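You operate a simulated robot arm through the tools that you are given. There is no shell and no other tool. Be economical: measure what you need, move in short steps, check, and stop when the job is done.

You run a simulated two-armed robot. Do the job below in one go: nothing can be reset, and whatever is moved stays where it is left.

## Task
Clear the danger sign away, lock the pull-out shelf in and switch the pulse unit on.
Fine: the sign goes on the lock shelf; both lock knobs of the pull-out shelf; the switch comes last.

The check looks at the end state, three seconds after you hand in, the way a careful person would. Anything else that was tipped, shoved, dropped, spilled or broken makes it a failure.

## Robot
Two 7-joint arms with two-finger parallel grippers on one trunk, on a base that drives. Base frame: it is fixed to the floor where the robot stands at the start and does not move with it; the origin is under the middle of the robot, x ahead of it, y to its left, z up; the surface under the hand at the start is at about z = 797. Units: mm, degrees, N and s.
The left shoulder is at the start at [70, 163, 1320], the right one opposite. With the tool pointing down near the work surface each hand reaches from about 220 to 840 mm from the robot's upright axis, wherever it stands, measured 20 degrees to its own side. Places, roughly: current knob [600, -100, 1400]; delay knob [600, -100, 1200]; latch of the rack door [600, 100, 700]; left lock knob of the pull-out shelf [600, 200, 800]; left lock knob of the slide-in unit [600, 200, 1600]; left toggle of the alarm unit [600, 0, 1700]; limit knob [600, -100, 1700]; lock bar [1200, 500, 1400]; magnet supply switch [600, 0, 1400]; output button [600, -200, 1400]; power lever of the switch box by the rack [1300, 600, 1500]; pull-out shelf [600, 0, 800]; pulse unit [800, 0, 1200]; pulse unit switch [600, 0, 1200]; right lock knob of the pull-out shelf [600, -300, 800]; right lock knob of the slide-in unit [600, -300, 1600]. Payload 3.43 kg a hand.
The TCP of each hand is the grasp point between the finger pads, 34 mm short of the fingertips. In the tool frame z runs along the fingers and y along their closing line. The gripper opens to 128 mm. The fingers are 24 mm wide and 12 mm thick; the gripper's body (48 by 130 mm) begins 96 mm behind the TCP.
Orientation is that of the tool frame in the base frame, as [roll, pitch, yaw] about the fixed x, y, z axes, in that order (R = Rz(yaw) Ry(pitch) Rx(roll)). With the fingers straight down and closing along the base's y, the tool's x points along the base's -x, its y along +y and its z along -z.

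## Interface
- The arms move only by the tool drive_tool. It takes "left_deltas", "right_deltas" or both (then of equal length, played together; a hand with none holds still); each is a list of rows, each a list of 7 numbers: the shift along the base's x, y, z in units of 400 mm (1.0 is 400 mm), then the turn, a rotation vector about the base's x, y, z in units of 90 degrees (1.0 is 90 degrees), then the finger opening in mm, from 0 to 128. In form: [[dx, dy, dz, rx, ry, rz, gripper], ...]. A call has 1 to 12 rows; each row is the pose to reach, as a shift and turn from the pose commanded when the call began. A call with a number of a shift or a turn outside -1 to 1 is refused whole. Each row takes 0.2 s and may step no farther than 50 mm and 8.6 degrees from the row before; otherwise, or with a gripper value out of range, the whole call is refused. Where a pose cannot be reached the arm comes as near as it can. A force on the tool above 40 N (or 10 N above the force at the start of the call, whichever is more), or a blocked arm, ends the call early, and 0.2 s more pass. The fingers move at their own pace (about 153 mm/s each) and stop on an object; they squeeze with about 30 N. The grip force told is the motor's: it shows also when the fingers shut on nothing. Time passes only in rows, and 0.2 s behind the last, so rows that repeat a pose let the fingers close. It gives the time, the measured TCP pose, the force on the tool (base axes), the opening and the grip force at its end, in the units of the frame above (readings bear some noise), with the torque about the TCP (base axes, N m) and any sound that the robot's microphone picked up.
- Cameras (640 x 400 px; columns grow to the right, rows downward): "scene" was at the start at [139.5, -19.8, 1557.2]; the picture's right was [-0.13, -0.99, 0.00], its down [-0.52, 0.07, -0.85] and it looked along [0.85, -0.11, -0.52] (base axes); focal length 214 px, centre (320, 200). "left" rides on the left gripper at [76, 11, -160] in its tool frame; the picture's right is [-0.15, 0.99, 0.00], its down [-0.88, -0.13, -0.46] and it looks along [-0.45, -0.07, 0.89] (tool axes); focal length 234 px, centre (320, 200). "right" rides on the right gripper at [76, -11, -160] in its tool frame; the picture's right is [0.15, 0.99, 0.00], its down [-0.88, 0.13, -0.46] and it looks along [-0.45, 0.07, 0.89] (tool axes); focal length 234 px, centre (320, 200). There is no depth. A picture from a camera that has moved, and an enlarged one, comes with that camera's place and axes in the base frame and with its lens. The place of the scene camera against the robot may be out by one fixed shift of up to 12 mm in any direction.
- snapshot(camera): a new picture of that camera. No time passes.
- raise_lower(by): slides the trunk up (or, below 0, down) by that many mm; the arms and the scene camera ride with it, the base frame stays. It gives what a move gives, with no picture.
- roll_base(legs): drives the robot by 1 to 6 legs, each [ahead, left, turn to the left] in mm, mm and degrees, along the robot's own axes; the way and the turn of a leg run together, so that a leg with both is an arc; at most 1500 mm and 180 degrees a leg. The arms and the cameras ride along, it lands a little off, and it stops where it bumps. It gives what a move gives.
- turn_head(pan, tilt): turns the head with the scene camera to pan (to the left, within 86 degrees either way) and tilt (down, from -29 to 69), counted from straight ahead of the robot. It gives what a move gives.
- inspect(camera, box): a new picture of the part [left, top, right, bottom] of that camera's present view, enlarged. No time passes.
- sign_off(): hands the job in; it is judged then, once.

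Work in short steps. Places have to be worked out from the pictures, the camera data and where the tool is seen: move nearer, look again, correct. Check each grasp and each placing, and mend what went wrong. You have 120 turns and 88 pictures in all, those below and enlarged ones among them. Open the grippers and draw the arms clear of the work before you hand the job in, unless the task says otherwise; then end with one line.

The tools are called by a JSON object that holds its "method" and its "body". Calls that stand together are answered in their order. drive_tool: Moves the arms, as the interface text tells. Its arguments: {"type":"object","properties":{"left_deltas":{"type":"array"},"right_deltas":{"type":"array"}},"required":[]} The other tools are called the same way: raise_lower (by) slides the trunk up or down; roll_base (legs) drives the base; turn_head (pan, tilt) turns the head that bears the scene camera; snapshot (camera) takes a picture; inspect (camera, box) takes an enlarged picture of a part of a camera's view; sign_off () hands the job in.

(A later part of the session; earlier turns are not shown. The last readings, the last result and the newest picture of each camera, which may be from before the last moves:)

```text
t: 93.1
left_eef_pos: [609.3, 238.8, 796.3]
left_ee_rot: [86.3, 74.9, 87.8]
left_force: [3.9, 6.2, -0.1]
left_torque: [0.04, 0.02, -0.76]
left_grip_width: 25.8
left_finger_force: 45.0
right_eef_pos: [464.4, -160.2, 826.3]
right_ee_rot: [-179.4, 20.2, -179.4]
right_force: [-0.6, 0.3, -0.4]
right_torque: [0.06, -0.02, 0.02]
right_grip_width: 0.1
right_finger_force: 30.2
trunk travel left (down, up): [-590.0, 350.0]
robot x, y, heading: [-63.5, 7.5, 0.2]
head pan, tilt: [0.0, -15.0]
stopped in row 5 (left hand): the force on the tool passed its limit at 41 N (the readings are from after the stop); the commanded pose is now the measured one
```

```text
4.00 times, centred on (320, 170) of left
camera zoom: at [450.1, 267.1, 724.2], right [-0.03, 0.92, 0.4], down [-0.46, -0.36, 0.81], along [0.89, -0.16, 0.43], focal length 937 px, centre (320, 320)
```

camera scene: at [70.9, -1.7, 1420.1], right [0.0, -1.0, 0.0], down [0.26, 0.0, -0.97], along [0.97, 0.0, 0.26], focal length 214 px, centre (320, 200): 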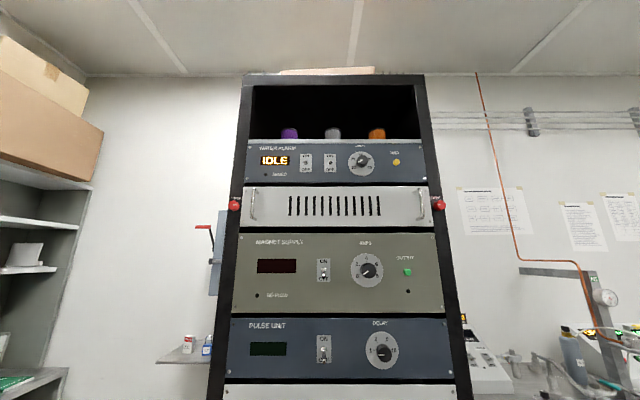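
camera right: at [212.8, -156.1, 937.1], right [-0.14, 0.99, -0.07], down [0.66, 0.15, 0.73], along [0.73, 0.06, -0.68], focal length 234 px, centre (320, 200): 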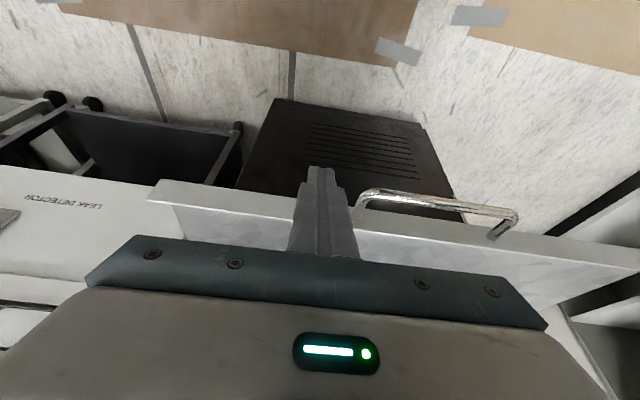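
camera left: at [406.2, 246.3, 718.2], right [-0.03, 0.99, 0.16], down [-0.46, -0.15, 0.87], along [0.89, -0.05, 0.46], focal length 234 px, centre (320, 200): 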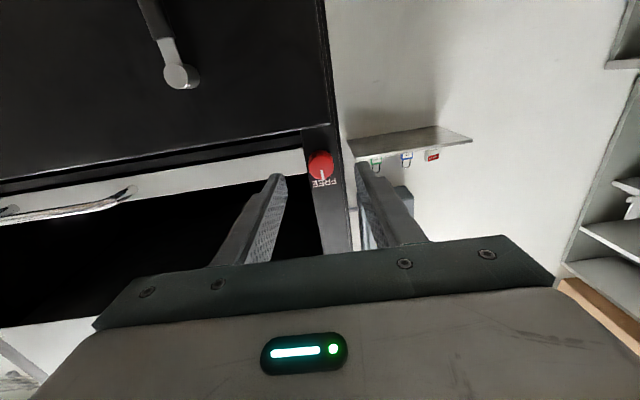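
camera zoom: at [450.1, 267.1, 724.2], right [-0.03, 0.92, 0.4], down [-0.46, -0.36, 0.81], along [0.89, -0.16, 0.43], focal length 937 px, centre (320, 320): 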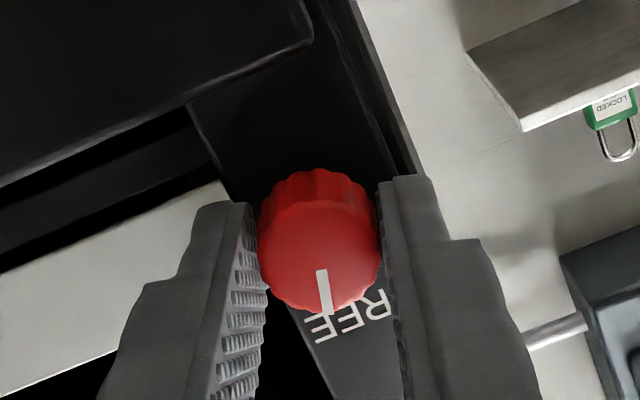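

The knob turns with the hand (about 15°). I continue in slower steps, easing 2 mm away from the panel.

{"method": "drive_tool", "body": {"left_deltas": [[-0.005, 0, 0, 0.05, 0, 0, 10], [-0.005, 0, 0, 0.1, 0, 0, 10], [-0.005, 0, 0, 0.15, 0, 0, 10], [-0.005, 0, 0, 0.2, 0, 0, 10], [-0.005, 0, 0, 0.25, 0, 0, 10], [-0.005, 0, 0, 0.3, 0, 0, 10], [-0.005, 0, 0, 0.35, 0, 0, 10], [-0.005, 0, 0, 0.4, 0, 0, 10]]}}

```text
t: 94.9
left_eef_pos: [610.1, 237.8, 795.6]
left_ee_rot: [88.4, 38.9, 89.3]
left_force: [33.7, 7.9, 4.8]
left_torque: [0.03, 0.53, -0.7]
left_grip_width: 25.8
left_finger_force: 44.9
right_eef_pos: [467.1, -161.1, 827.2]
right_ee_rot: [-179.4, 20.1, -179.3]
right_force: [-0.8, -1.0, 0.3]
right_torque: [-0.02, -0.01, -0.01]
right_grip_width: 0.0
right_finger_force: 29.9
trunk travel left (down, up): [-590.0, 350.0]
robot x, y, heading: [-57.2, 5.4, -0.1]
head pan, tilt: [0.0, -15.0]
```

About 51° turned, all is following. The hand is pulling back on the knob (34 N), so I relieve 4 mm in x and turn the remaining 40°.

{"method": "drive_tool", "body": {"left_deltas": [[0.008, 0, 0, 0.05, 0, 0, 10], [0.01, 0, 0, 0.1, 0, 0, 10], [0.01, 0, 0, 0.15, 0, 0, 10], [0.01, 0, 0, 0.2, 0, 0, 10], [0.01, 0, 0, 0.25, 0, 0, 10], [0.01, 0, 0, 0.3, 0, 0, 10], [0.01, 0, 0, 0.35, 0, 0, 10], [0.01, 0, 0, 0.4, 0, 0, 10], [0.01, 0, 0, 0.44, 0, 0, 10]]}}

{"method": "inspect", "body": {"camera": "left", "box": [240, 120, 400, 220]}}

```text
t: 96.9
left_eef_pos: [609.7, 238.1, 794.4]
left_ee_rot: [89.0, -0.6, 89.3]
left_force: [-32.4, -1.3, -26.2]
left_torque: [-0.04, 1.57, 0.42]
left_grip_width: 26.1
left_finger_force: 45.1
right_eef_pos: [464.5, -160.2, 828.8]
right_ee_rot: [-179.3, 20.4, -179.4]
right_force: [-0.4, 0.2, 0.6]
right_torque: [-0.01, 0.02, -0.01]
right_grip_width: 0.1
right_finger_force: 29.6
trunk travel left (down, up): [-590.0, 350.0]
robot x, y, heading: [-56.8, 6.6, -0.0]
head pan, tilt: [0.0, -15.0]
```

```text
4.00 times, centred on (320, 170) of left
camera zoom: at [450.2, 316.3, 803.7], right [-0.02, -0.16, 0.99], down [-0.46, -0.87, -0.15], along [0.89, -0.46, -0.06], focal length 937 px, centre (320, 320)
```

zoom: 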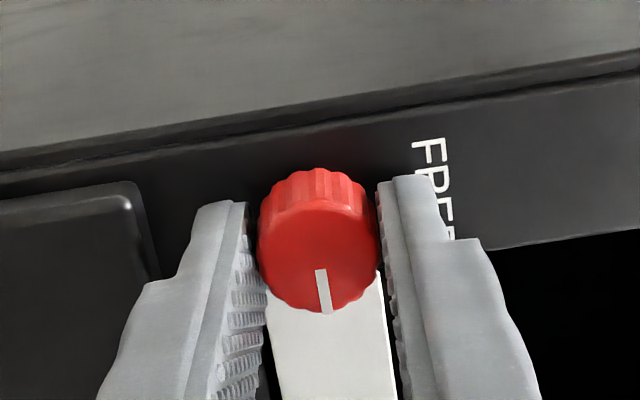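

The knob is at 90°, its mark pointing inward like the locked ones. I relax x, open, and withdraw.

{"method": "drive_tool", "body": {"left_deltas": [[-0.008, 0, 0, 0, 0, 0, 30], [-0.008, 0, 0, 0, 0, 0, 56], [-0.008, 0, 0, 0, 0, 0, 56], [-0.1, 0, 0, 0, 0, 0, 56], [-0.2, 0, 0, 0, 0, 0, 56], [-0.3, 0, 0, 0, 0, 0, 56]]}}

{"method": "inspect", "body": {"camera": "left", "box": [220, 60, 420, 210]}}

```text
t: 98.3
left_eef_pos: [489.4, 237.1, 798.7]
left_ee_rot: [88.6, -0.6, 89.3]
left_force: [0.1, 0.0, 1.3]
left_torque: [0.03, -0.03, 0.01]
left_grip_width: 56.2
left_finger_force: 0.1
right_eef_pos: [463.8, -161.0, 828.8]
right_ee_rot: [-179.4, 20.3, -179.4]
right_force: [-0.4, 0.1, 0.9]
right_torque: [0.0, 0.0, 0.0]
right_grip_width: 0.0
right_finger_force: 30.5
trunk travel left (down, up): [-590.0, 350.0]
robot x, y, heading: [-62.9, 5.9, 0.3]
head pan, tilt: [0.0, -15.0]
```

```text
2.67 times, centred on (320, 135) of left
camera zoom: at [330.2, 315.7, 807.1], right [-0.03, -0.16, 0.99], down [-0.46, -0.87, -0.15], along [0.89, -0.46, -0.05], focal length 624 px, centre (320, 373)
```

zoom: 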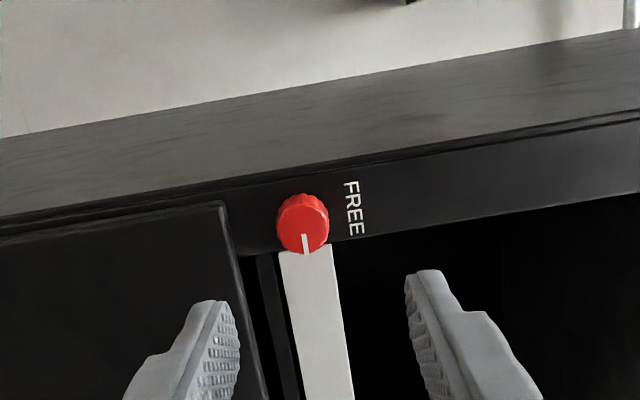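

Left knob is locked. Now the right hand: I try turning it horizontal while moving toward the right knob's front ([490, -325, 800]).

{"method": "drive_tool", "body": {"right_deltas": [[0.01, -0.05, 0.02, 0, -0.08, 0, 30], [0.02, -0.09, 0.04, 0, -0.16, 0, 60], [0.03, -0.13, 0.04, 0, -0.24, 0, 60], [0.04, -0.17, 0.04, 0, -0.32, 0, 60], [0.05, -0.21, 0.03, 0, -0.4, 0, 60], [0.06, -0.26, 0.02, 0, -0.48, 0, 60], [0.06, -0.31, 0, 0, -0.56, 0, 60], [0.06, -0.36, -0.03, 0, -0.64, 0, 60], [0.06, -0.41, -0.07, 0, -0.7, 0, 60], [0.06, -0.41, -0.07, 0, -0.775, 0, 60]]}}

{"method": "turn_head", "body": {"pan": -35, "tilt": 35}}

{"method": "snapshot", "body": {"camera": "scene"}}

```text
t: 100.5
left_eef_pos: [490.7, 237.0, 797.2]
left_ee_rot: [88.7, -0.6, 89.5]
left_force: [-0.5, -1.0, -0.9]
left_torque: [0.01, 0.01, 0.02]
left_grip_width: 56.5
left_finger_force: 0.0
right_eef_pos: [491.0, -291.8, 866.5]
right_ee_rot: [178.1, 56.0, 178.5]
right_force: [-0.6, 0.9, 1.1]
right_torque: [0.02, 0.01, 0.01]
right_grip_width: 59.9
right_finger_force: 0.0
right hand out of reach, approached as far as the arm can: row 5, 6, 7, 8, 9, 10
trunk travel left (down, up): [-590.0, 350.0]
robot x, y, heading: [-62.6, 6.6, 0.2]
head pan, tilt: [0.0, -15.0]
```

```text
t: 101.7
left_eef_pos: [491.5, 235.1, 796.8]
left_ee_rot: [88.7, -0.6, 89.5]
left_force: [0.2, 0.5, 0.4]
left_torque: [-0.01, -0.01, 0.01]
left_grip_width: 56.1
left_finger_force: 0.0
right_eef_pos: [492.2, -292.6, 865.5]
right_ee_rot: [178.1, 56.0, 178.6]
right_force: [0.1, 0.2, 0.0]
right_torque: [-0.02, -0.02, 0.01]
right_grip_width: 59.9
right_finger_force: 0.0
trunk travel left (down, up): [-590.0, 350.0]
robot x, y, heading: [-63.0, 5.8, 0.4]
head pan, tilt: [-35.0, 35.0]
```

```text
30 pictures are left
camera scene: at [62.2, -52.7, 1341.7], right [-0.57, -0.82, 0.0], down [-0.47, 0.33, -0.82], along [0.67, -0.47, -0.57], focal length 214 px, centre (320, 200)
```

scene: 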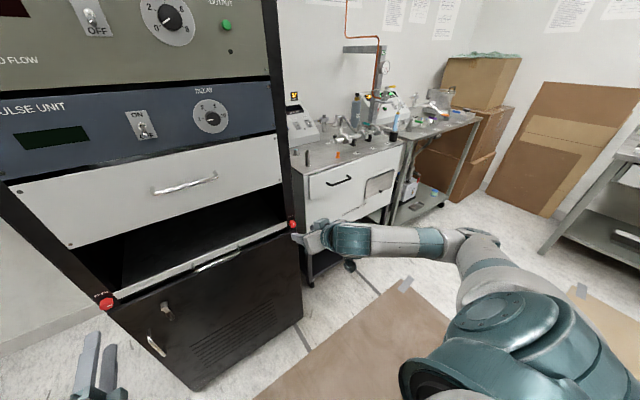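

It reached 56° tilt. A lower shoulder should help (as it did on the left): I lower the trunk 220 mm and raise the right hand while finishing the rotation.

{"method": "raise_lower", "body": {"by": -220}}

{"method": "drive_tool", "body": {"right_deltas": [[0, -0.01, 0.1, 0, 0, 0, 60], [0, -0.02, 0.2, 0, -0.05, 0, 60], [0, -0.04, 0.3, 0, -0.12, 0, 60], [0, -0.06, 0.38, 0, -0.2, 0, 60], [0, -0.08, 0.38, 0, -0.28, 0, 60], [0, -0.08, 0.38, 0, -0.36, 0, 60], [0, -0.08, 0.38, 0, -0.38, 0, 60]]}}

```text
t: 104.0
left_eef_pos: [490.2, 236.4, 577.9]
left_ee_rot: [88.7, -0.6, 89.4]
left_force: [0.0, -0.7, 0.4]
left_torque: [0.03, -0.06, 0.01]
left_grip_width: 56.0
left_finger_force: 0.1
right_eef_pos: [492.6, -291.8, 645.3]
right_ee_rot: [178.1, 56.0, 178.4]
right_force: [0.0, -0.3, -0.1]
right_torque: [-0.01, -0.01, -0.03]
right_grip_width: 60.0
right_finger_force: 0.1
trunk travel left (down, up): [-370.0, 570.0]
robot x, y, heading: [-56.8, 5.6, 0.2]
head pan, tilt: [-35.0, 35.0]
```

```text
t: 105.6
left_eef_pos: [490.3, 236.6, 577.7]
left_ee_rot: [88.6, -0.6, 89.4]
left_force: [-0.4, -0.1, 0.4]
left_torque: [0.03, 0.0, 0.01]
left_grip_width: 55.8
left_finger_force: 0.0
right_eef_pos: [519.9, -337.8, 785.6]
right_ee_rot: [69.4, 89.2, 69.9]
right_force: [-0.5, 0.0, -0.3]
right_torque: [-0.03, 0.03, 0.02]
right_grip_width: 60.2
right_finger_force: 0.1
right hand out of reach, approached as far as the arm can: row 1, 2, 3, 4, 5, 6, 7
trunk travel left (down, up): [-370.0, 570.0]
robot x, y, heading: [-60.3, 3.0, 0.2]
head pan, tilt: [-35.0, 35.0]
```

Horizontal now, at [520, -338, 786]. I look through the right camera.

{"method": "snapshot", "body": {"camera": "right"}}

```text
29 pictures are left
camera right: at [360.1, -349.5, 710.5], right [-0.01, 0.99, -0.13], down [-0.46, 0.11, 0.88], along [0.89, 0.07, 0.46], focal length 234 px, centre (320, 200)
```

right: 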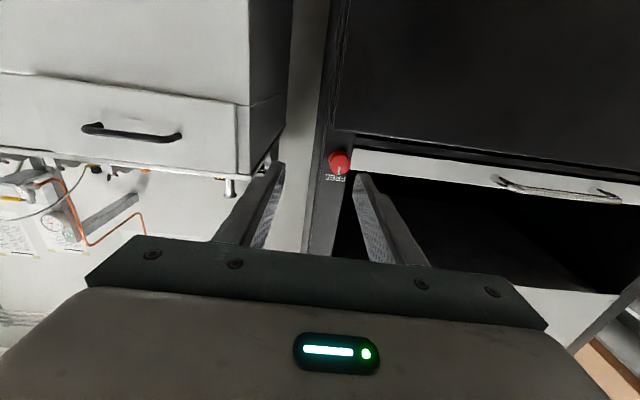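

The right knob is at about [635, -312, 796.5]. I align and move to x ≈ 565.

{"method": "drive_tool", "body": {"right_deltas": [[0, 0.065, 0.027, 0, 0, 0, 60], [0.06, 0.065, 0.027, 0, 0, 0, 60], [0.11, 0.065, 0.027, 0, 0, 0, 60]]}}

{"method": "inspect", "body": {"camera": "right", "box": [240, 120, 400, 220]}}

```text
t: 106.4
left_eef_pos: [491.4, 237.6, 578.2]
left_ee_rot: [88.7, -0.7, 89.4]
left_force: [-0.5, 0.2, 0.0]
left_torque: [0.04, -0.01, 0.0]
left_grip_width: 56.3
left_finger_force: 0.1
right_eef_pos: [560.2, -326.2, 799.0]
right_ee_rot: [86.6, 89.0, 88.0]
right_force: [-0.1, 0.0, 0.5]
right_torque: [-0.03, -0.04, 0.01]
right_grip_width: 59.9
right_finger_force: 0.0
right hand out of reach, approached as far as the arm can: row 1, 2, 3
trunk travel left (down, up): [-370.0, 570.0]
robot x, y, heading: [-59.9, 5.5, 0.1]
head pan, tilt: [-35.0, 35.0]
```

```text
4.00 times, centred on (320, 170) of right
camera zoom: at [401.1, -340.2, 725.2], right [-0.02, 0.99, -0.13], down [-0.46, 0.11, 0.88], along [0.89, 0.08, 0.45], focal length 937 px, centre (320, 320)
```

zoom: 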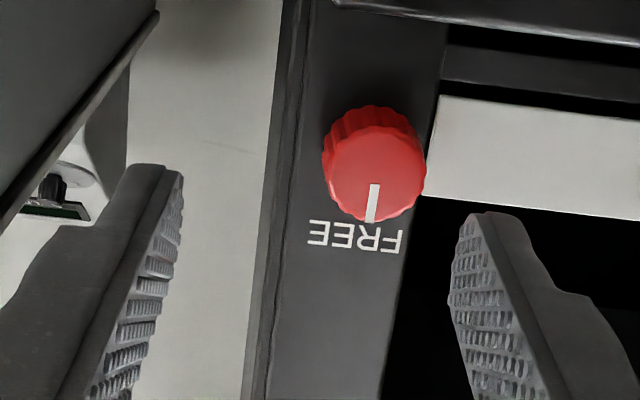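

The arm can't quite reach further left; the knob is at y ≈ -311 against the hand's -326. I shift the base 15 mm left instead.

{"method": "roll_base", "body": {"legs": [[0, 15, 0]]}}

{"method": "drive_tool", "body": {"right_deltas": [[0.03, 0, 0, 0, 0, 0, 60], [0.06, 0, 0, 0, 0, 0, 60]]}}

{"method": "inspect", "body": {"camera": "right", "box": [240, 120, 400, 220]}}

```text
t: 107.2
left_eef_pos: [490.4, 253.3, 578.1]
left_ee_rot: [88.8, -0.6, 89.3]
left_force: [1.0, -0.2, 0.0]
left_torque: [0.02, 0.04, 0.0]
left_grip_width: 56.1
left_finger_force: 0.0
right_eef_pos: [560.8, -310.6, 799.7]
right_ee_rot: [85.0, 89.2, 86.3]
right_force: [0.7, -0.1, -0.4]
right_torque: [0.01, 0.03, -0.01]
right_grip_width: 59.9
right_finger_force: 0.1
trunk travel left (down, up): [-370.0, 570.0]
robot x, y, heading: [-59.8, 19.5, 0.4]
head pan, tilt: [-35.0, 35.0]
```

```text
t: 107.8
left_eef_pos: [490.3, 253.1, 578.3]
left_ee_rot: [88.7, -0.7, 89.4]
left_force: [0.4, -0.4, -0.4]
left_torque: [-0.01, -0.01, 0.0]
left_grip_width: 56.1
left_finger_force: 0.1
right_eef_pos: [585.0, -312.8, 799.9]
right_ee_rot: [89.5, 89.0, 91.3]
right_force: [-0.6, -0.1, -0.4]
right_torque: [-0.01, 0.03, 0.03]
right_grip_width: 59.8
right_finger_force: 0.0
trunk travel left (down, up): [-370.0, 570.0]
robot x, y, heading: [-59.9, 20.0, -0.1]
head pan, tilt: [-35.0, 35.0]
```

```text
4.00 times, centred on (320, 170) of right
camera zoom: at [425.3, -327.0, 725.2], right [-0.03, 0.99, -0.13], down [-0.46, 0.1, 0.88], along [0.89, 0.09, 0.45], focal length 937 px, centre (320, 320)
```

zoom: 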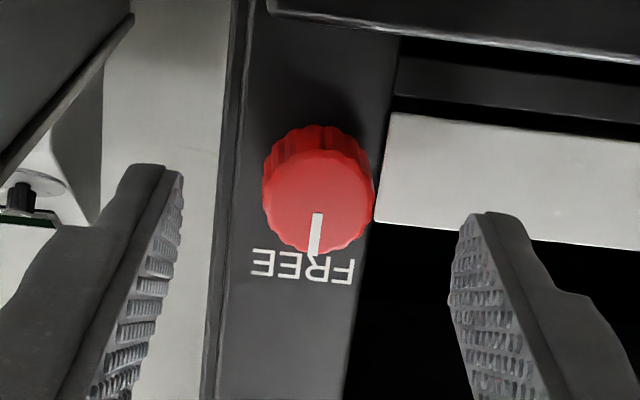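

Centred. I advance 21 mm, lower 2 mm, and close on the knob.

{"method": "drive_tool", "body": {"right_deltas": [[0.025, 0, -0.005, 0, 0, 0, 60], [0.052, 0, -0.006, 0, 0, 0, 60], [0.052, 0, -0.006, 0, 0, 0, 35], [0.052, 0, -0.006, 0, 0, 0, 10], [0.052, 0, -0.006, 0, 0, 0, 10], [0.052, 0, -0.006, 0, 0, 0, 10]]}}

{"method": "inspect", "body": {"camera": "right", "box": [240, 120, 400, 220]}}

```text
t: 109.2
left_eef_pos: [491.1, 253.5, 577.5]
left_ee_rot: [88.6, -0.5, 89.4]
left_force: [-0.2, 0.6, 0.3]
left_torque: [0.02, 0.0, -0.01]
left_grip_width: 56.0
left_finger_force: 0.1
right_eef_pos: [594.3, -313.0, 796.8]
right_ee_rot: [92.8, 88.8, 94.7]
right_force: [2.0, -3.0, 0.7]
right_torque: [0.0, 0.13, -0.48]
right_grip_width: 25.5
right_finger_force: 44.6
right hand out of reach, approached as far as the arm can: row 2, 3, 4, 5, 6
trunk travel left (down, up): [-370.0, 570.0]
robot x, y, heading: [-65.8, 22.2, 0.2]
head pan, tilt: [-35.0, 35.0]
```

```text
4.00 times, centred on (320, 170) of right
camera zoom: at [435.0, -328.1, 722.7], right [-0.03, 0.99, -0.13], down [-0.46, 0.1, 0.88], along [0.89, 0.09, 0.45], focal length 937 px, centre (320, 320)
```

zoom: 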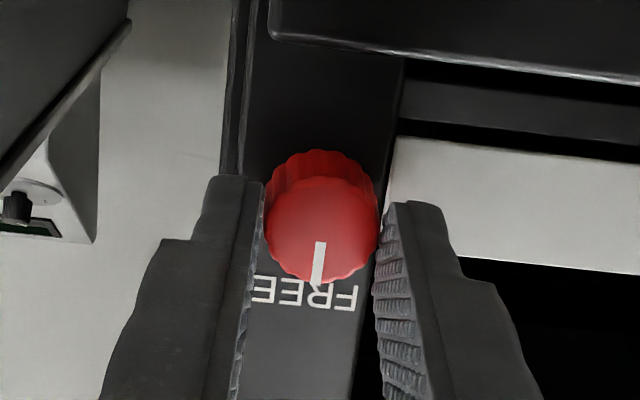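

Gripped but only with the tips, and reach is short. I open, drive the base 12 mm forward, and close again.

{"method": "drive_tool", "body": {"right_deltas": [[0, 0, 0, 0, 0, 0, 60], [0, 0, 0, 0, 0, 0, 60]]}}

{"method": "roll_base", "body": {"legs": [[14, 0, 0]]}}

{"method": "drive_tool", "body": {"right_deltas": [[0, 0, 0, 0, 0, 0, 35], [0, 0, 0, 0, 0, 0, 10], [0, 0, 0, 0, 0, 0, 10], [0, 0, 0, 0, 0, 0, 10]]}}

```text
t: 109.8
left_eef_pos: [489.7, 252.6, 576.4]
left_ee_rot: [88.7, -0.7, 89.4]
left_force: [-0.9, -0.9, 0.3]
left_torque: [0.01, 0.0, -0.01]
left_grip_width: 56.2
left_finger_force: 0.1
right_eef_pos: [594.4, -312.9, 796.2]
right_ee_rot: [92.2, 88.9, 94.2]
right_force: [-0.8, -0.5, -0.5]
right_torque: [0.0, -0.01, 0.01]
right_grip_width: 60.0
right_finger_force: 0.1
trunk travel left (down, up): [-370.0, 570.0]
robot x, y, heading: [-59.0, 21.6, 0.0]
head pan, tilt: [-35.0, 35.0]
```

```text
t: 110.5
left_eef_pos: [505.5, 252.4, 577.5]
left_ee_rot: [88.7, -0.5, 89.3]
left_force: [-0.1, -0.8, 0.0]
left_torque: [-0.02, 0.01, -0.03]
left_grip_width: 56.2
left_finger_force: 0.1
right_eef_pos: [609.7, -312.7, 795.7]
right_ee_rot: [93.8, 88.9, 95.8]
right_force: [0.0, 0.2, -0.5]
right_torque: [-0.02, -0.02, -0.05]
right_grip_width: 59.9
right_finger_force: 0.1
trunk travel left (down, up): [-370.0, 570.0]
robot x, y, heading: [-47.5, 18.6, 0.0]
head pan, tilt: [-35.0, 35.0]
```

```text
t: 111.5
left_eef_pos: [505.0, 251.9, 577.2]
left_ee_rot: [88.7, -0.5, 89.4]
left_force: [-0.1, 0.7, -1.2]
left_torque: [0.01, 0.03, 0.01]
left_grip_width: 56.2
left_finger_force: 0.1
right_eef_pos: [607.9, -312.2, 796.5]
right_ee_rot: [93.2, 89.0, 95.1]
right_force: [1.9, -1.0, 0.0]
right_torque: [0.02, 0.03, -1.0]
right_grip_width: 25.9
right_finger_force: 44.9
trunk travel left (down, up): [-370.0, 570.0]
robot x, y, heading: [-47.1, 22.1, -0.1]
head pan, tilt: [-35.0, 35.0]
```

Gripped well at x ≈ 608 with low forces. I turn -40° about x in slow steps.

{"method": "drive_tool", "body": {"right_deltas": [[0, 0, 0, -0.05, 0, 0, 10], [0, 0, 0, -0.1, 0, 0, 10], [0, 0, 0, -0.15, 0, 0, 10], [0, 0, 0, -0.2, 0, 0, 10], [0, 0, 0, -0.25, 0, 0, 10], [0, 0, 0, -0.3, 0, 0, 10], [0, 0, 0, -0.35, 0, 0, 10], [0, 0, 0, -0.4, 0, 0, 10]]}}

```text
t: 112.2
left_eef_pos: [503.5, 255.4, 577.0]
left_ee_rot: [88.7, -0.7, 89.7]
left_force: [0.0, -0.1, 0.4]
left_torque: [0.03, 0.03, -0.01]
left_grip_width: 56.3
left_finger_force: 0.0
right_eef_pos: [609.3, -313.5, 797.3]
right_ee_rot: [-97.5, 81.9, -93.8]
right_force: [5.4, 5.8, -0.8]
right_torque: [0.02, -0.14, -0.36]
right_grip_width: 27.1
right_finger_force: 44.9
right hand out of reach, approached as far as the arm can: row 1, 2, 3
trunk travel left (down, up): [-370.0, 570.0]
robot x, y, heading: [-41.4, 23.4, 0.5]
head pan, tilt: [-35.0, 35.0]
stopped in row 3 (right hand): the force on the tool passed its limit at 47 N (the readings are from after the stop); the commanded pose is now the measured one
```

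The right arm is at a joint limit here. I release, back off, and reposition the base forward/left so the right arm works more to its own side.

{"method": "drive_tool", "body": {"right_deltas": [[0, 0, 0, 0, 0, 0, 35], [0, 0, 0, 0, 0, 0, 60], [0, 0, 0, 0, 0, 0, 60], [-0.1, 0, 0, 0, 0, 0, 60], [-0.2, 0, 0, 0, 0, 0, 60], [-0.25, 0, 0, 0.05, 0, 0, 60]]}}

{"method": "roll_base", "body": {"legs": [[40, 140, 0]]}}

{"method": "drive_tool", "body": {"right_deltas": [[0, -0.09, 0, 0.0, 0, 0, 60], [0, -0.18, 0, 0, 0, 0, 60], [0, -0.27, 0, 0, 0, 0, 60], [0, -0.35, 0, 0, 0, 0, 60]]}}

```text
t: 113.6
left_eef_pos: [502.7, 255.8, 578.3]
left_ee_rot: [88.7, -0.6, 89.6]
left_force: [-0.4, -0.7, -0.3]
left_torque: [0.04, 0.03, 0.01]
left_grip_width: 55.9
left_finger_force: 0.0
right_eef_pos: [529.4, -324.8, 789.5]
right_ee_rot: [-100.1, 86.2, -96.5]
right_force: [0.8, 0.5, -0.6]
right_torque: [-0.02, 0.02, -0.01]
right_grip_width: 60.2
right_finger_force: 0.1
right hand out of reach, approached as far as the arm can: row 5, 6
trunk travel left (down, up): [-370.0, 570.0]
robot x, y, heading: [-46.4, 24.0, 0.4]
head pan, tilt: [-35.0, 35.0]
```

```text
t: 115.0
left_eef_pos: [542.7, 395.7, 577.3]
left_ee_rot: [88.8, -0.6, 89.6]
left_force: [0.7, -0.4, 0.5]
left_torque: [-0.02, 0.04, -0.03]
left_grip_width: 56.0
left_finger_force: 0.2
right_eef_pos: [569.8, -184.4, 789.3]
right_ee_rot: [-100.4, 86.2, -96.6]
right_force: [0.4, 0.9, 0.5]
right_torque: [-0.02, 0.03, 0.0]
right_grip_width: 59.8
right_finger_force: 0.0
trunk travel left (down, up): [-370.0, 570.0]
robot x, y, heading: [-9.6, 165.0, 0.4]
head pan, tilt: [-35.0, 35.0]
```

```text
t: 116.0
left_eef_pos: [543.3, 394.2, 578.4]
left_ee_rot: [88.7, -0.6, 89.7]
left_force: [-0.1, -0.1, 0.0]
left_torque: [0.01, 0.01, -0.03]
left_grip_width: 56.3
left_finger_force: 0.0
right_eef_pos: [569.6, -327.1, 789.9]
right_ee_rot: [-100.1, 86.4, -96.3]
right_force: [0.1, 0.1, 0.1]
right_torque: [-0.01, -0.01, 0.03]
right_grip_width: 60.1
right_finger_force: 0.1
trunk travel left (down, up): [-370.0, 570.0]
robot x, y, heading: [-10.4, 166.5, 0.2]
head pan, tilt: [-35.0, 35.0]
```

Reach is fine here. I test the roll range in free air: -88° about x.

{"method": "drive_tool", "body": {"right_deltas": [[0, 0, 0, -0.09, 0, 0, 60], [0, 0, 0, -0.18, 0, 0, 60], [0, 0, 0, -0.27, 0, 0, 60], [0, 0, 0, -0.36, 0, 0, 60], [0, 0, 0, -0.45, 0, 0, 60], [0, 0, 0, -0.54, 0, 0, 60], [0, 0, 0, -0.63, 0, 0, 60], [0, 0, 0, -0.72, 0, 0, 60], [0, 0, 0, -0.81, 0, 0, 60], [0, 0, 0, -0.9, 0, 0, 60], [0, 0, 0, -0.97, 0, 0, 60]]}}

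```text
t: 118.6
left_eef_pos: [543.0, 394.0, 576.9]
left_ee_rot: [88.7, -0.7, 89.6]
left_force: [-0.3, -0.9, 0.5]
left_torque: [0.0, 0.02, 0.05]
left_grip_width: 56.2
left_finger_force: 0.1
right_eef_pos: [588.9, -230.7, 1025.0]
right_ee_rot: [-84.4, 12.2, -91.6]
right_force: [-0.5, 0.3, 0.4]
right_torque: [-0.01, 0.01, 0.06]
right_grip_width: 60.0
right_finger_force: 0.0
right hand out of reach, approached as far as the arm can: row 6, 7, 8, 9, 10, 11
trunk travel left (down, up): [-370.0, 570.0]
robot x, y, heading: [-9.9, 159.8, 0.4]
head pan, tilt: [-35.0, 35.0]
stopped in row 11 (right hand): the arm was blocked; the commanded pose is now the measured one
```

The roll runs out near -50° and the arm drifted up in free air. I come back: retreat slightly, return down to the knob height, and roll back to neutral.

{"method": "drive_tool", "body": {"right_deltas": [[-0.08, -0.01, -0.02, 0.08, 0, 0, 60], [-0.1, -0.03, -0.08, 0.165, 0, 0, 60], [-0.1, -0.05, -0.15, 0.25, 0, 0, 60], [-0.1, -0.08, -0.22, 0.335, 0, 0, 60], [-0.1, -0.1, -0.29, 0.42, 0, 0, 60], [-0.1, -0.13, -0.36, 0.505, 0, 0, 60], [-0.1, -0.16, -0.43, 0.59, 0, 0, 60], [-0.1, -0.18, -0.49, 0.675, 0, 0, 60], [-0.1, -0.2, -0.54, 0.76, 0, 0, 60], [-0.1, -0.205, -0.57, 0.85, 0, 0, 60]]}}

{"method": "snapshot", "body": {"camera": "right"}}

```text
t: 120.8
left_eef_pos: [543.7, 396.5, 575.6]
left_ee_rot: [88.7, -0.6, 89.6]
left_force: [0.2, -0.2, -0.3]
left_torque: [0.0, 0.0, 0.0]
left_grip_width: 56.2
left_finger_force: 0.2
right_eef_pos: [549.2, -308.5, 796.1]
right_ee_rot: [-132.6, 88.1, -138.5]
right_force: [1.2, 0.2, 0.4]
right_torque: [0.03, -0.01, -0.01]
right_grip_width: 60.0
right_finger_force: 0.1
right hand out of reach, approached as far as the arm can: row 2, 3, 4, 5, 6
trunk travel left (down, up): [-370.0, 570.0]
robot x, y, heading: [-10.4, 164.7, 0.1]
head pan, tilt: [-35.0, 35.0]
```

```text
25 pictures are left
camera right: at [387.0, -304.7, 727.1], right [0.1, 0.98, -0.17], down [-0.42, 0.2, 0.89], along [0.9, -0.01, 0.43], focal length 234 px, centre (320, 200)
```

right: 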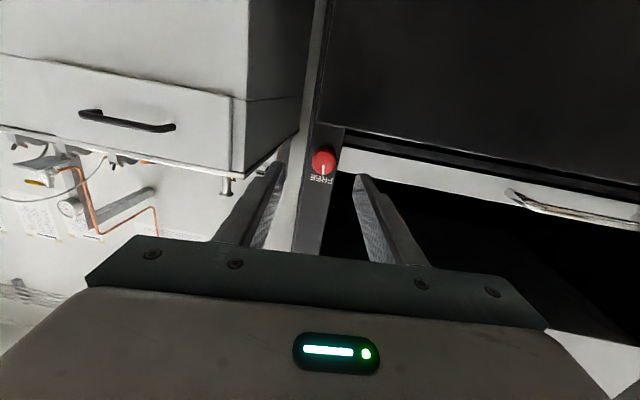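

Back at neutral in front of the knob, with a 6° yaw error. I correct that and pre-roll +45° so the knob can then be turned from +45 to -45.

{"method": "drive_tool", "body": {"right_deltas": [[0, 0, 0, 0.08, 0, 0.02, 60], [0, 0, 0, 0.16, -0.01, 0.04, 60], [0, 0, 0, 0.24, -0.014, 0.066, 60], [0, 0, 0, 0.32, -0.014, 0.066, 60], [0, 0, 0, 0.4, -0.014, 0.066, 60], [0, 0, 0, 0.48, -0.014, 0.066, 60], [0, 0, 0, 0.55, -0.014, 0.066, 60]]}}

{"method": "inspect", "body": {"camera": "right", "box": [240, 100, 400, 200]}}

```text
t: 122.4
left_eef_pos: [542.8, 395.8, 577.1]
left_ee_rot: [88.6, -0.6, 89.6]
left_force: [0.6, 0.8, -0.2]
left_torque: [0.02, 0.03, 0.03]
left_grip_width: 55.9
left_finger_force: 0.1
right_eef_pos: [548.5, -309.4, 796.6]
right_ee_rot: [92.5, 41.9, 93.5]
right_force: [-0.3, -0.2, -0.3]
right_torque: [0.02, -0.01, 0.0]
right_grip_width: 60.0
right_finger_force: 0.1
trunk travel left (down, up): [-370.0, 570.0]
robot x, y, heading: [-6.1, 163.3, 0.5]
head pan, tilt: [-35.0, 35.0]
```

```text
4.00 times, centred on (320, 150) of right
camera zoom: at [385.0, -265.5, 744.8], right [-0.01, 0.77, 0.64], down [-0.41, -0.58, 0.7], along [0.91, -0.26, 0.32], focal length 937 px, centre (320, 400)
```

zoom: 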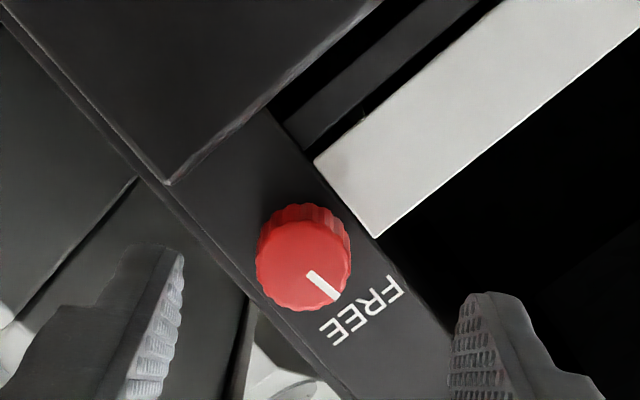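

Rolled +48° freely, and the knob is at y -312, z 796. I advance to x ≈ 607, then close.

{"method": "drive_tool", "body": {"right_deltas": [[0.05, -0.009, 0, 0, 0, 0, 60], [0.1, -0.009, 0, 0, 0, 0, 60], [0.146, -0.009, 0, 0, 0, 0, 60], [0.146, -0.009, 0, 0, 0, 0, 35], [0.146, -0.009, 0, 0, 0, 0, 10], [0.146, -0.009, 0, 0, 0, 0, 10], [0.146, -0.009, 0, 0, 0, 0, 10]]}}

```text
t: 124.0
left_eef_pos: [542.8, 394.6, 576.4]
left_ee_rot: [88.6, -0.7, 89.6]
left_force: [-0.7, -1.2, -0.2]
left_torque: [0.03, 0.01, -0.01]
left_grip_width: 56.3
left_finger_force: 0.0
right_eef_pos: [605.7, -312.2, 795.6]
right_ee_rot: [92.7, 42.0, 93.6]
right_force: [-1.5, -5.8, -8.3]
right_torque: [-0.05, -0.55, -0.41]
right_grip_width: 25.2
right_finger_force: 45.1
trunk travel left (down, up): [-370.0, 570.0]
robot x, y, heading: [-5.6, 162.2, 0.2]
head pan, tilt: [-35.0, 35.0]
```

Good grip, no reach warning. I turn -50° slowly.

{"method": "drive_tool", "body": {"right_deltas": [[0, 0, 0, -0.05, 0, 0, 10], [0, 0, 0, -0.1, 0, 0, 10], [0, 0, 0, -0.15, 0, 0, 10], [0, 0, 0, -0.2, 0, 0, 10], [0, 0, 0, -0.25, 0, 0, 10], [0, 0, 0, -0.3, 0, 0, 10], [0, 0, 0, -0.35, 0, 0, 10], [0, 0, 0, -0.4, 0, 0, 10], [0, 0, 0, -0.45, 0, 0, 10], [0, 0, 0, -0.5, 0, 0, 10], [0, 0, 0, -0.55, 0, 0, 10]]}}

{"method": "inspect", "body": {"camera": "right", "box": [240, 120, 400, 220]}}

```text
t: 126.4
left_eef_pos: [543.4, 395.1, 577.5]
left_ee_rot: [88.7, -0.6, 89.7]
left_force: [-0.1, -0.6, 0.1]
left_torque: [0.02, -0.02, 0.0]
left_grip_width: 56.2
left_finger_force: 0.0
right_eef_pos: [607.7, -311.5, 796.5]
right_ee_rot: [-147.2, 86.8, -147.2]
right_force: [-5.2, 1.5, -2.0]
right_torque: [-0.02, 0.32, 0.22]
right_grip_width: 25.3
right_finger_force: 44.8
trunk travel left (down, up): [-370.0, 570.0]
robot x, y, heading: [-8.2, 166.2, 0.4]
head pan, tilt: [-35.0, 35.0]
```

```text
4.00 times, centred on (320, 170) of right
camera zoom: at [443.6, -325.1, 730.9], right [-0.01, 0.98, -0.18], down [-0.41, 0.16, 0.9], along [0.91, 0.08, 0.41], focal length 937 px, centre (320, 320)
```

zoom: 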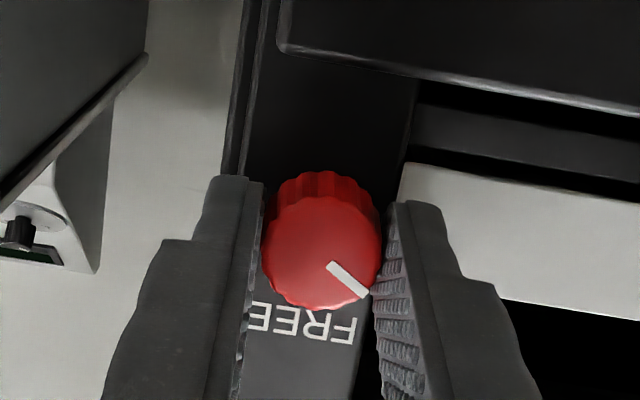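

The knob has turned ~50° inward. I continue the remaining ~40°.

{"method": "drive_tool", "body": {"right_deltas": [[0, 0, 0, -0.05, 0, 0, 10], [0, 0, 0, -0.1, 0, 0, 10], [0, 0, 0, -0.15, 0, 0, 10], [0, 0, 0, -0.2, 0, 0, 10], [0, 0, 0, -0.25, 0, 0, 10], [0, 0, 0, -0.3, 0, 0, 10], [0, 0, 0, -0.35, 0, 0, 10], [0, 0, 0, -0.4, 0, 0, 10], [0, 0, 0, -0.44, 0, 0, 10]]}}

{"method": "inspect", "body": {"camera": "right", "box": [240, 120, 400, 220]}}

```text
t: 128.3
left_eef_pos: [543.7, 397.8, 577.7]
left_ee_rot: [88.7, -0.6, 89.6]
left_force: [0.1, 0.0, 0.0]
left_torque: [0.03, 0.01, 0.01]
left_grip_width: 56.2
left_finger_force: 0.1
right_eef_pos: [606.6, -308.3, 796.8]
right_ee_rot: [-94.5, 51.4, -94.2]
right_force: [2.9, 4.6, -2.2]
right_torque: [0.31, -0.15, -0.68]
right_grip_width: 25.7
right_finger_force: 45.1
right hand out of reach, approached as far as the arm can: row 9
trunk travel left (down, up): [-370.0, 570.0]
robot x, y, heading: [-5.0, 164.1, 0.4]
head pan, tilt: [-35.0, 35.0]
stopped in row 9 (right hand): the force on the tool passed its limit at 46 N (the readings are from after the stop); the commanded pose is now the measured one
```

```text
4.00 times, centred on (320, 170) of right
camera zoom: at [444.0, -363.7, 754.7], right [-0.02, 0.68, -0.73], down [-0.42, 0.66, 0.63], along [0.91, 0.32, 0.27], focal length 937 px, centre (320, 320)
```

zoom: 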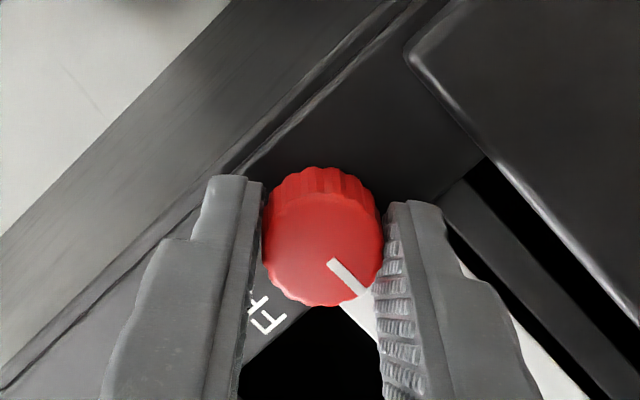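

The mark now points inward (+y), ~90°, apparently at its stop. I open and withdraw, then verify.

{"method": "drive_tool", "body": {"right_deltas": [[0, 0, 0, 0, 0, 0, 35], [0, 0, 0, 0, 0, 0, 60], [0, 0, 0, 0, 0, 0, 60], [-0.1, 0, 0, 0, 0, 0, 60], [-0.2, 0, 0, 0.05, 0, 0, 60], [-0.3, 0, 0, 0.1, 0, 0, 60]]}}

{"method": "turn_head", "body": {"pan": -25, "tilt": 20}}

{"method": "snapshot", "body": {"camera": "scene"}}

{"method": "inspect", "body": {"camera": "right", "box": [220, 60, 420, 210]}}

```text
t: 129.7
left_eef_pos: [543.3, 396.8, 577.4]
left_ee_rot: [88.7, -0.6, 89.7]
left_force: [-0.4, 0.0, -0.6]
left_torque: [0.01, -0.01, -0.01]
left_grip_width: 56.0
left_finger_force: 0.2
right_eef_pos: [489.0, -312.1, 796.4]
right_ee_rot: [-95.7, 60.2, -95.4]
right_force: [0.5, -0.4, 0.5]
right_torque: [0.03, 0.01, 0.03]
right_grip_width: 59.9
right_finger_force: 0.0
trunk travel left (down, up): [-370.0, 570.0]
robot x, y, heading: [-6.6, 162.8, 0.5]
head pan, tilt: [-35.0, 35.0]
```

```text
t: 130.5
left_eef_pos: [542.3, 395.8, 577.2]
left_ee_rot: [88.7, -0.7, 89.7]
left_force: [0.7, 0.5, 0.4]
left_torque: [-0.04, 0.02, -0.01]
left_grip_width: 56.2
left_finger_force: 0.0
right_eef_pos: [488.7, -313.2, 796.9]
right_ee_rot: [-95.8, 60.1, -95.4]
right_force: [0.6, 0.6, 0.3]
right_torque: [0.02, 0.03, -0.02]
right_grip_width: 60.1
right_finger_force: 0.2
trunk travel left (down, up): [-370.0, 570.0]
robot x, y, heading: [-10.3, 161.6, 0.3]
head pan, tilt: [-25.0, 20.0]
```

```text
21 pictures are left
camera scene: at [127.5, 115.3, 1145.4], right [-0.42, -0.91, 0.0], down [-0.31, 0.14, -0.94], along [0.85, -0.39, -0.34], focal length 214 px, centre (320, 200)
```

scene: 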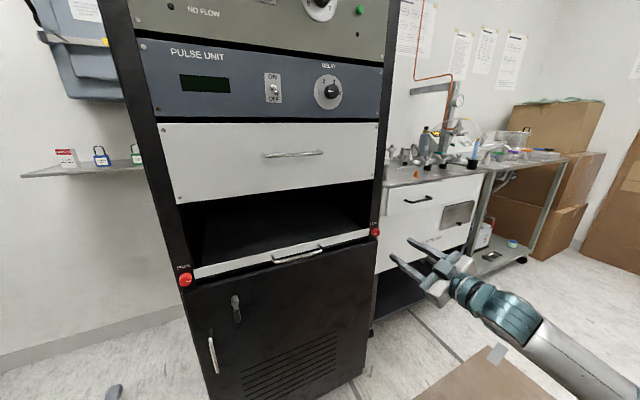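

```text
2.67 times, centred on (320, 135) of right
camera zoom: at [326.2, -359.6, 745.8], right [-0.02, 0.79, -0.62], down [-0.42, 0.55, 0.72], along [0.91, 0.27, 0.31], focal length 624 px, centre (320, 373)
```

zoom: 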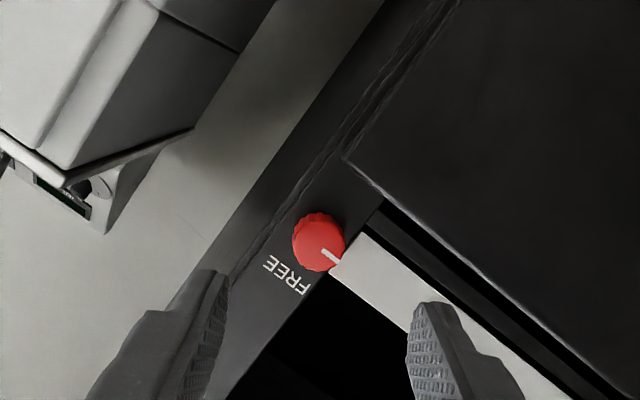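

Right knob's mark points inward too. I verify both knobs from the scene camera.

{"method": "inspect", "body": {"camera": "scene", "box": [165, 210, 395, 300]}}

{"method": "inspect", "body": {"camera": "scene", "box": [250, 55, 310, 115]}}

```text
2.78 times, centred on (280, 255) of scene
camera zoom: at [127.5, 115.3, 1145.4], right [-0.42, -0.91, 0.0], down [-0.31, 0.14, -0.94], along [0.85, -0.39, -0.34], focal length 597 px, centre (431, 47)
```

zoom: 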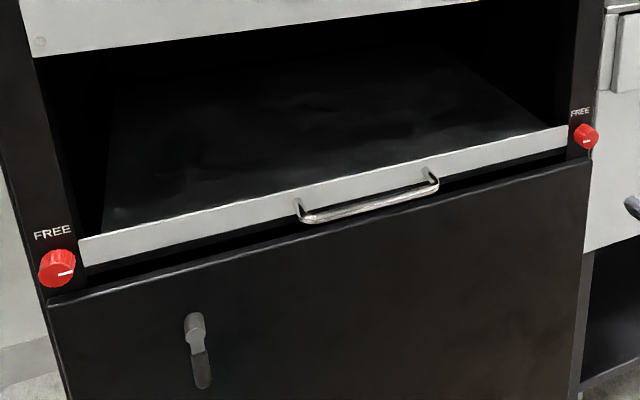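

```text
6.67 times, centred on (280, 85) of scene
camera zoom: at [127.5, 115.3, 1145.4], right [-0.42, -0.91, 0.0], down [-0.31, 0.14, -0.94], along [0.85, -0.39, -0.34], focal length 1430 px, centre (587, 967)
```

zoom: 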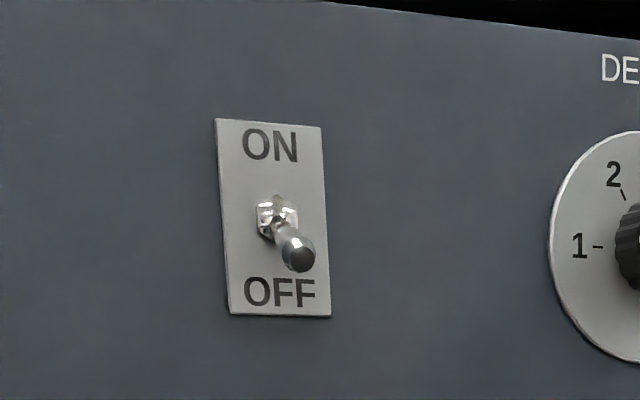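

Both knobs are locked and the shelf is home. Last is the switch: pivot near [645, -10, 1214], lever tip near [618, -10, 1200], down = OFF. I raise the trunk 560 and close the left fingers.

{"method": "raise_lower", "body": {"by": 560}}

{"method": "drive_tool", "body": {"left_deltas": [[-0.05, 0, 0, 0, 0, 0, 20], [-0.1, 0, 0, 0, 0, 0, 0], [-0.15, 0, 0, 0, 0, 0, 0]]}}

```text
refused: 560 is not a number from -400 to 400
```

```text
t: 131.3
left_eef_pos: [482.2, 396.8, 577.6]
left_ee_rot: [88.8, -0.6, 89.6]
left_force: [1.0, 0.7, 0.1]
left_torque: [0.0, -0.03, 0.02]
left_grip_width: 0.0
left_finger_force: 30.3
right_eef_pos: [488.8, -314.5, 796.3]
right_ee_rot: [-95.7, 60.2, -95.4]
right_force: [-0.6, -0.3, 0.0]
right_torque: [0.02, -0.03, 0.01]
right_grip_width: 59.8
right_finger_force: 0.1
trunk travel left (down, up): [-370.0, 570.0]
robot x, y, heading: [-3.8, 160.8, 0.5]
head pan, tilt: [-25.0, 20.0]
```

Trunk moves are limited to 400 a call; I do it in two, then drive the base right to y ≈ -100.

{"method": "raise_lower", "body": {"by": 390}}

{"method": "raise_lower", "body": {"by": 170}}

{"method": "roll_base", "body": {"legs": [[-40, 0, 0], [0, -260, 0]]}}

{"method": "snapshot", "body": {"camera": "scene"}}

```text
t: 135.0
left_eef_pos: [482.7, 397.3, 967.0]
left_ee_rot: [88.7, -0.5, 89.7]
left_force: [0.2, -0.5, 0.4]
left_torque: [0.03, -0.01, 0.02]
left_grip_width: 0.0
left_finger_force: 30.3
right_eef_pos: [489.7, -314.0, 1186.7]
right_ee_rot: [-95.8, 60.2, -95.4]
right_force: [1.2, 1.2, -1.1]
right_torque: [-0.02, 0.0, 0.02]
right_grip_width: 60.2
right_finger_force: 0.1
trunk travel left (down, up): [-760.0, 180.0]
robot x, y, heading: [-9.0, 162.3, 0.5]
head pan, tilt: [-25.0, 20.0]
```

```text
t: 136.9
left_eef_pos: [482.6, 397.2, 1137.5]
left_ee_rot: [88.8, -0.6, 89.7]
left_force: [0.0, -0.6, -0.6]
left_torque: [-0.01, 0.01, 0.04]
left_grip_width: 0.1
left_finger_force: 30.2
right_eef_pos: [489.7, -314.6, 1356.9]
right_ee_rot: [-95.8, 60.2, -95.5]
right_force: [-0.2, 0.6, -0.1]
right_torque: [0.01, 0.02, -0.01]
right_grip_width: 59.8
right_finger_force: 0.0
trunk travel left (down, up): [-930.0, 10.0]
robot x, y, heading: [-8.6, 162.9, 0.6]
head pan, tilt: [-25.0, 20.0]
```

```text
t: 139.3
left_eef_pos: [443.2, 137.1, 1137.2]
left_ee_rot: [88.5, -0.6, 89.7]
left_force: [0.6, 0.4, -0.9]
left_torque: [-0.01, 0.01, -0.01]
left_grip_width: 0.0
left_finger_force: 30.2
right_eef_pos: [449.6, -572.7, 1358.1]
right_ee_rot: [-95.6, 60.2, -95.3]
right_force: [-0.4, 0.3, 0.0]
right_torque: [-0.03, 0.02, 0.0]
right_grip_width: 59.7
right_finger_force: 0.0
trunk travel left (down, up): [-930.0, 10.0]
robot x, y, heading: [-47.6, -98.3, 0.5]
head pan, tilt: [-25.0, 20.0]
```

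```text
17 pictures are left
camera scene: at [88.4, -143.0, 1705.6], right [-0.42, -0.91, 0.0], down [-0.31, 0.14, -0.94], along [0.85, -0.39, -0.34], focal length 214 px, centre (320, 200)
```

scene: 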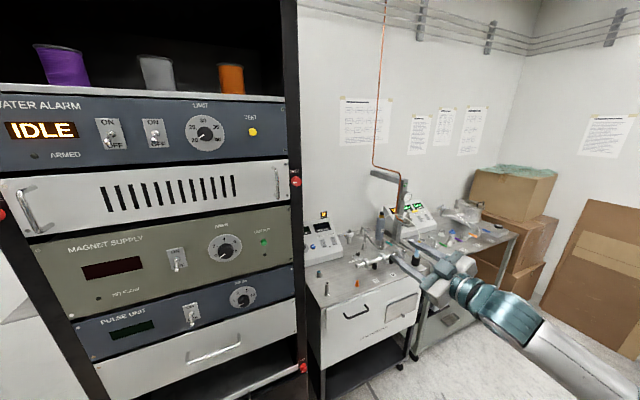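

All clear. I bring the left hand to about [540, -10, 1160], below and in front of the lever.

{"method": "drive_tool", "body": {"left_deltas": [[0.04, -0.09, 0.015, 0, 0, 0, 0], [0.08, -0.18, 0.03, 0, 0, 0, 0], [0.14, -0.28, 0.045, 0, 0, 0, 0], [0.2, -0.3675, 0.057, 0, 0, 0, 0], [0.242, -0.3675, 0.057, 0, 0, 0, 0]]}}

{"method": "turn_head", "body": {"pan": 5, "tilt": 35}}

{"method": "snapshot", "body": {"camera": "left"}}

{"method": "snapshot", "body": {"camera": "scene"}}

```text
t: 140.5
left_eef_pos: [540.3, -11.0, 1161.5]
left_ee_rot: [88.7, -0.7, 89.6]
left_force: [0.4, -0.1, -0.3]
left_torque: [0.01, 0.0, 0.01]
left_grip_width: 0.0
left_finger_force: 29.2
right_eef_pos: [451.9, -573.0, 1356.8]
right_ee_rot: [-95.6, 60.3, -95.4]
right_force: [0.4, 0.5, 1.4]
right_torque: [-0.02, 0.04, -0.06]
right_grip_width: 60.1
right_finger_force: 0.1
trunk travel left (down, up): [-930.0, 10.0]
robot x, y, heading: [-45.7, -98.0, 0.2]
head pan, tilt: [-25.0, 20.0]
```

```text
t: 141.4
left_eef_pos: [541.1, -10.7, 1160.8]
left_ee_rot: [88.6, -0.8, 89.8]
left_force: [-0.1, -0.1, 0.0]
left_torque: [-0.02, -0.03, -0.03]
left_grip_width: 0.0
left_finger_force: 29.8
right_eef_pos: [451.3, -574.1, 1355.4]
right_ee_rot: [-95.7, 60.2, -95.3]
right_force: [0.4, 0.2, 0.6]
right_torque: [0.0, 0.02, -0.02]
right_grip_width: 60.1
right_finger_force: 0.1
trunk travel left (down, up): [-930.0, 10.0]
robot x, y, heading: [-46.8, -98.1, 0.4]
head pan, tilt: [5.0, 35.0]
```

```text
16 pictures are left
camera left: at [381.4, 66.6, 1170.5], right [-0.02, -0.16, 0.99], down [-0.46, -0.88, -0.15], along [0.89, -0.45, -0.05], focal length 234 px, centre (320, 200)
```

left: 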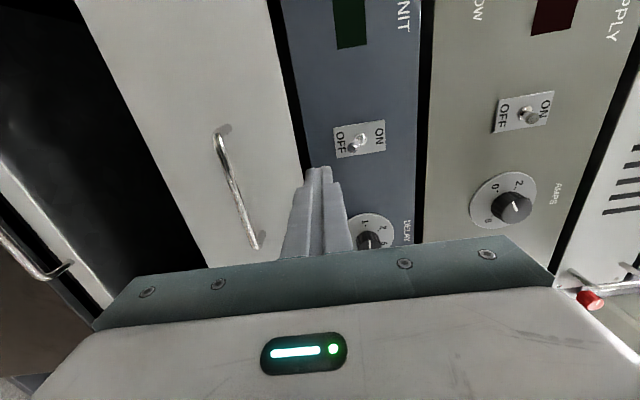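

```text
15 pictures are left
camera scene: at [92.3, -98.5, 1681.6], right [0.09, -1.0, 0.0], down [-0.57, -0.05, -0.82], along [0.82, 0.08, -0.57], focal length 214 px, centre (320, 200)
```

scene: 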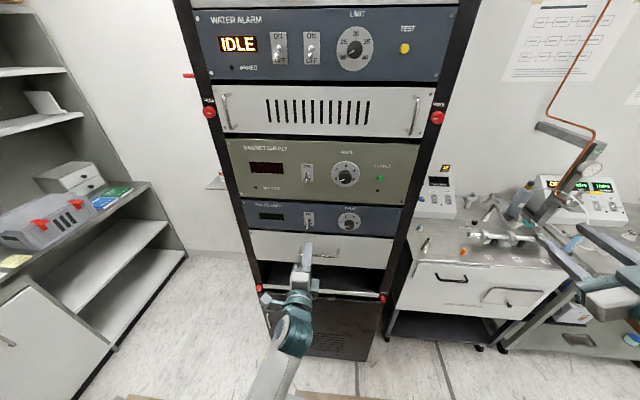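

I zoom on the lever in the left camera for an exact fix.

{"method": "inspect", "body": {"camera": "left", "box": [290, 100, 410, 190]}}

```text
4.44 times, centred on (350, 145) of left
camera zoom: at [381.4, 66.6, 1170.5], right [-0.02, -0.16, 0.99], down [-0.46, -0.88, -0.15], along [0.89, -0.45, -0.05], focal length 1041 px, centre (187, 444)
```

zoom: 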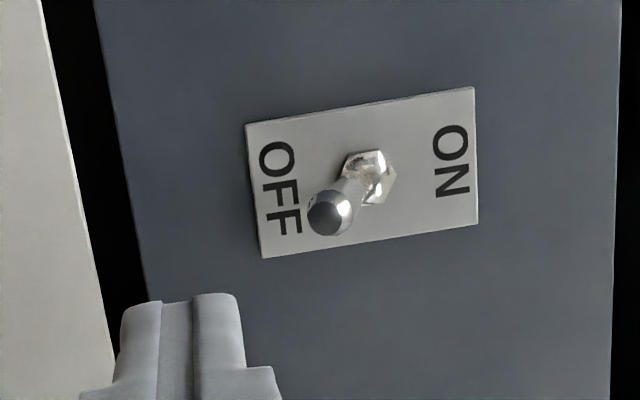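

The lever is at y ≈ 0, tip z ≈ 1198. I shift to y = 0, slide under it (fingertips to x ≈ 628), then lift in 6 mm steps to flip it up.

{"method": "drive_tool", "body": {"left_deltas": [[0.03, 0.026, 0, 0, 0, 0, 0], [0.08, 0.026, 0, 0, 0, 0, 0], [0.133, 0.026, 0, 0, 0, 0, 0], [0.133, 0.026, 0.025, 0, 0, 0, 0], [0.133, 0.026, 0.04, 0, 0, 0, 0], [0.133, 0.026, 0.055, 0, 0, 0, 0], [0.133, 0.026, 0.07, 0, 0, 0, 0], [0.133, 0.026, 0.085, 0, 0, 0, 0], [0.133, 0.026, 0.1, 0, 0, 0, 0], [0.133, 0.026, 0.115, 0, 0, 0, 0], [0.133, 0.026, 0.13, 0, 0, 0, 0]]}}

{"method": "inspect", "body": {"camera": "left", "box": [260, 70, 460, 220]}}

```text
t: 143.9
left_eef_pos: [594.0, -0.3, 1202.8]
left_ee_rot: [90.2, -0.7, 89.7]
left_force: [0.2, 0.9, -6.7]
left_torque: [-0.04, 0.23, 0.02]
left_grip_width: 0.0
left_finger_force: 30.1
right_eef_pos: [451.2, -573.1, 1356.8]
right_ee_rot: [-95.7, 60.2, -95.4]
right_force: [-0.3, -0.2, 0.2]
right_torque: [0.0, 0.01, -0.01]
right_grip_width: 60.2
right_finger_force: 0.0
trunk travel left (down, up): [-930.0, 10.0]
robot x, y, heading: [-45.2, -102.0, 0.6]
head pan, tilt: [5.0, 35.0]
stopped in row 11 (left hand): the force on the tool passed its limit at 42 N (the readings are from after the stop); the commanded pose is now the measured one
```

```text
2.67 times, centred on (360, 145) of left
camera zoom: at [434.1, 77.1, 1215.2], right [0.0, -0.16, 0.99], down [-0.46, -0.88, -0.14], along [0.89, -0.45, -0.07], focal length 624 px, centre (213, 347)
```

zoom: 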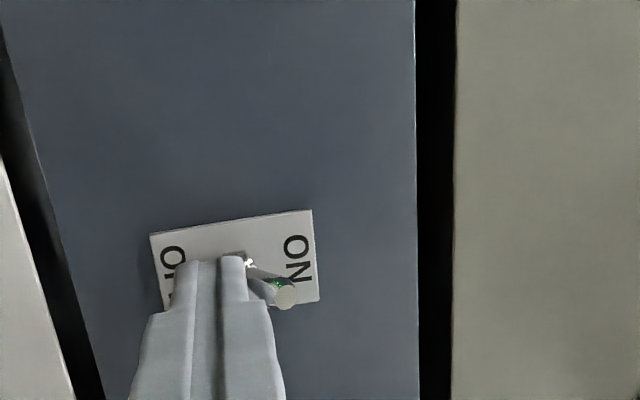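

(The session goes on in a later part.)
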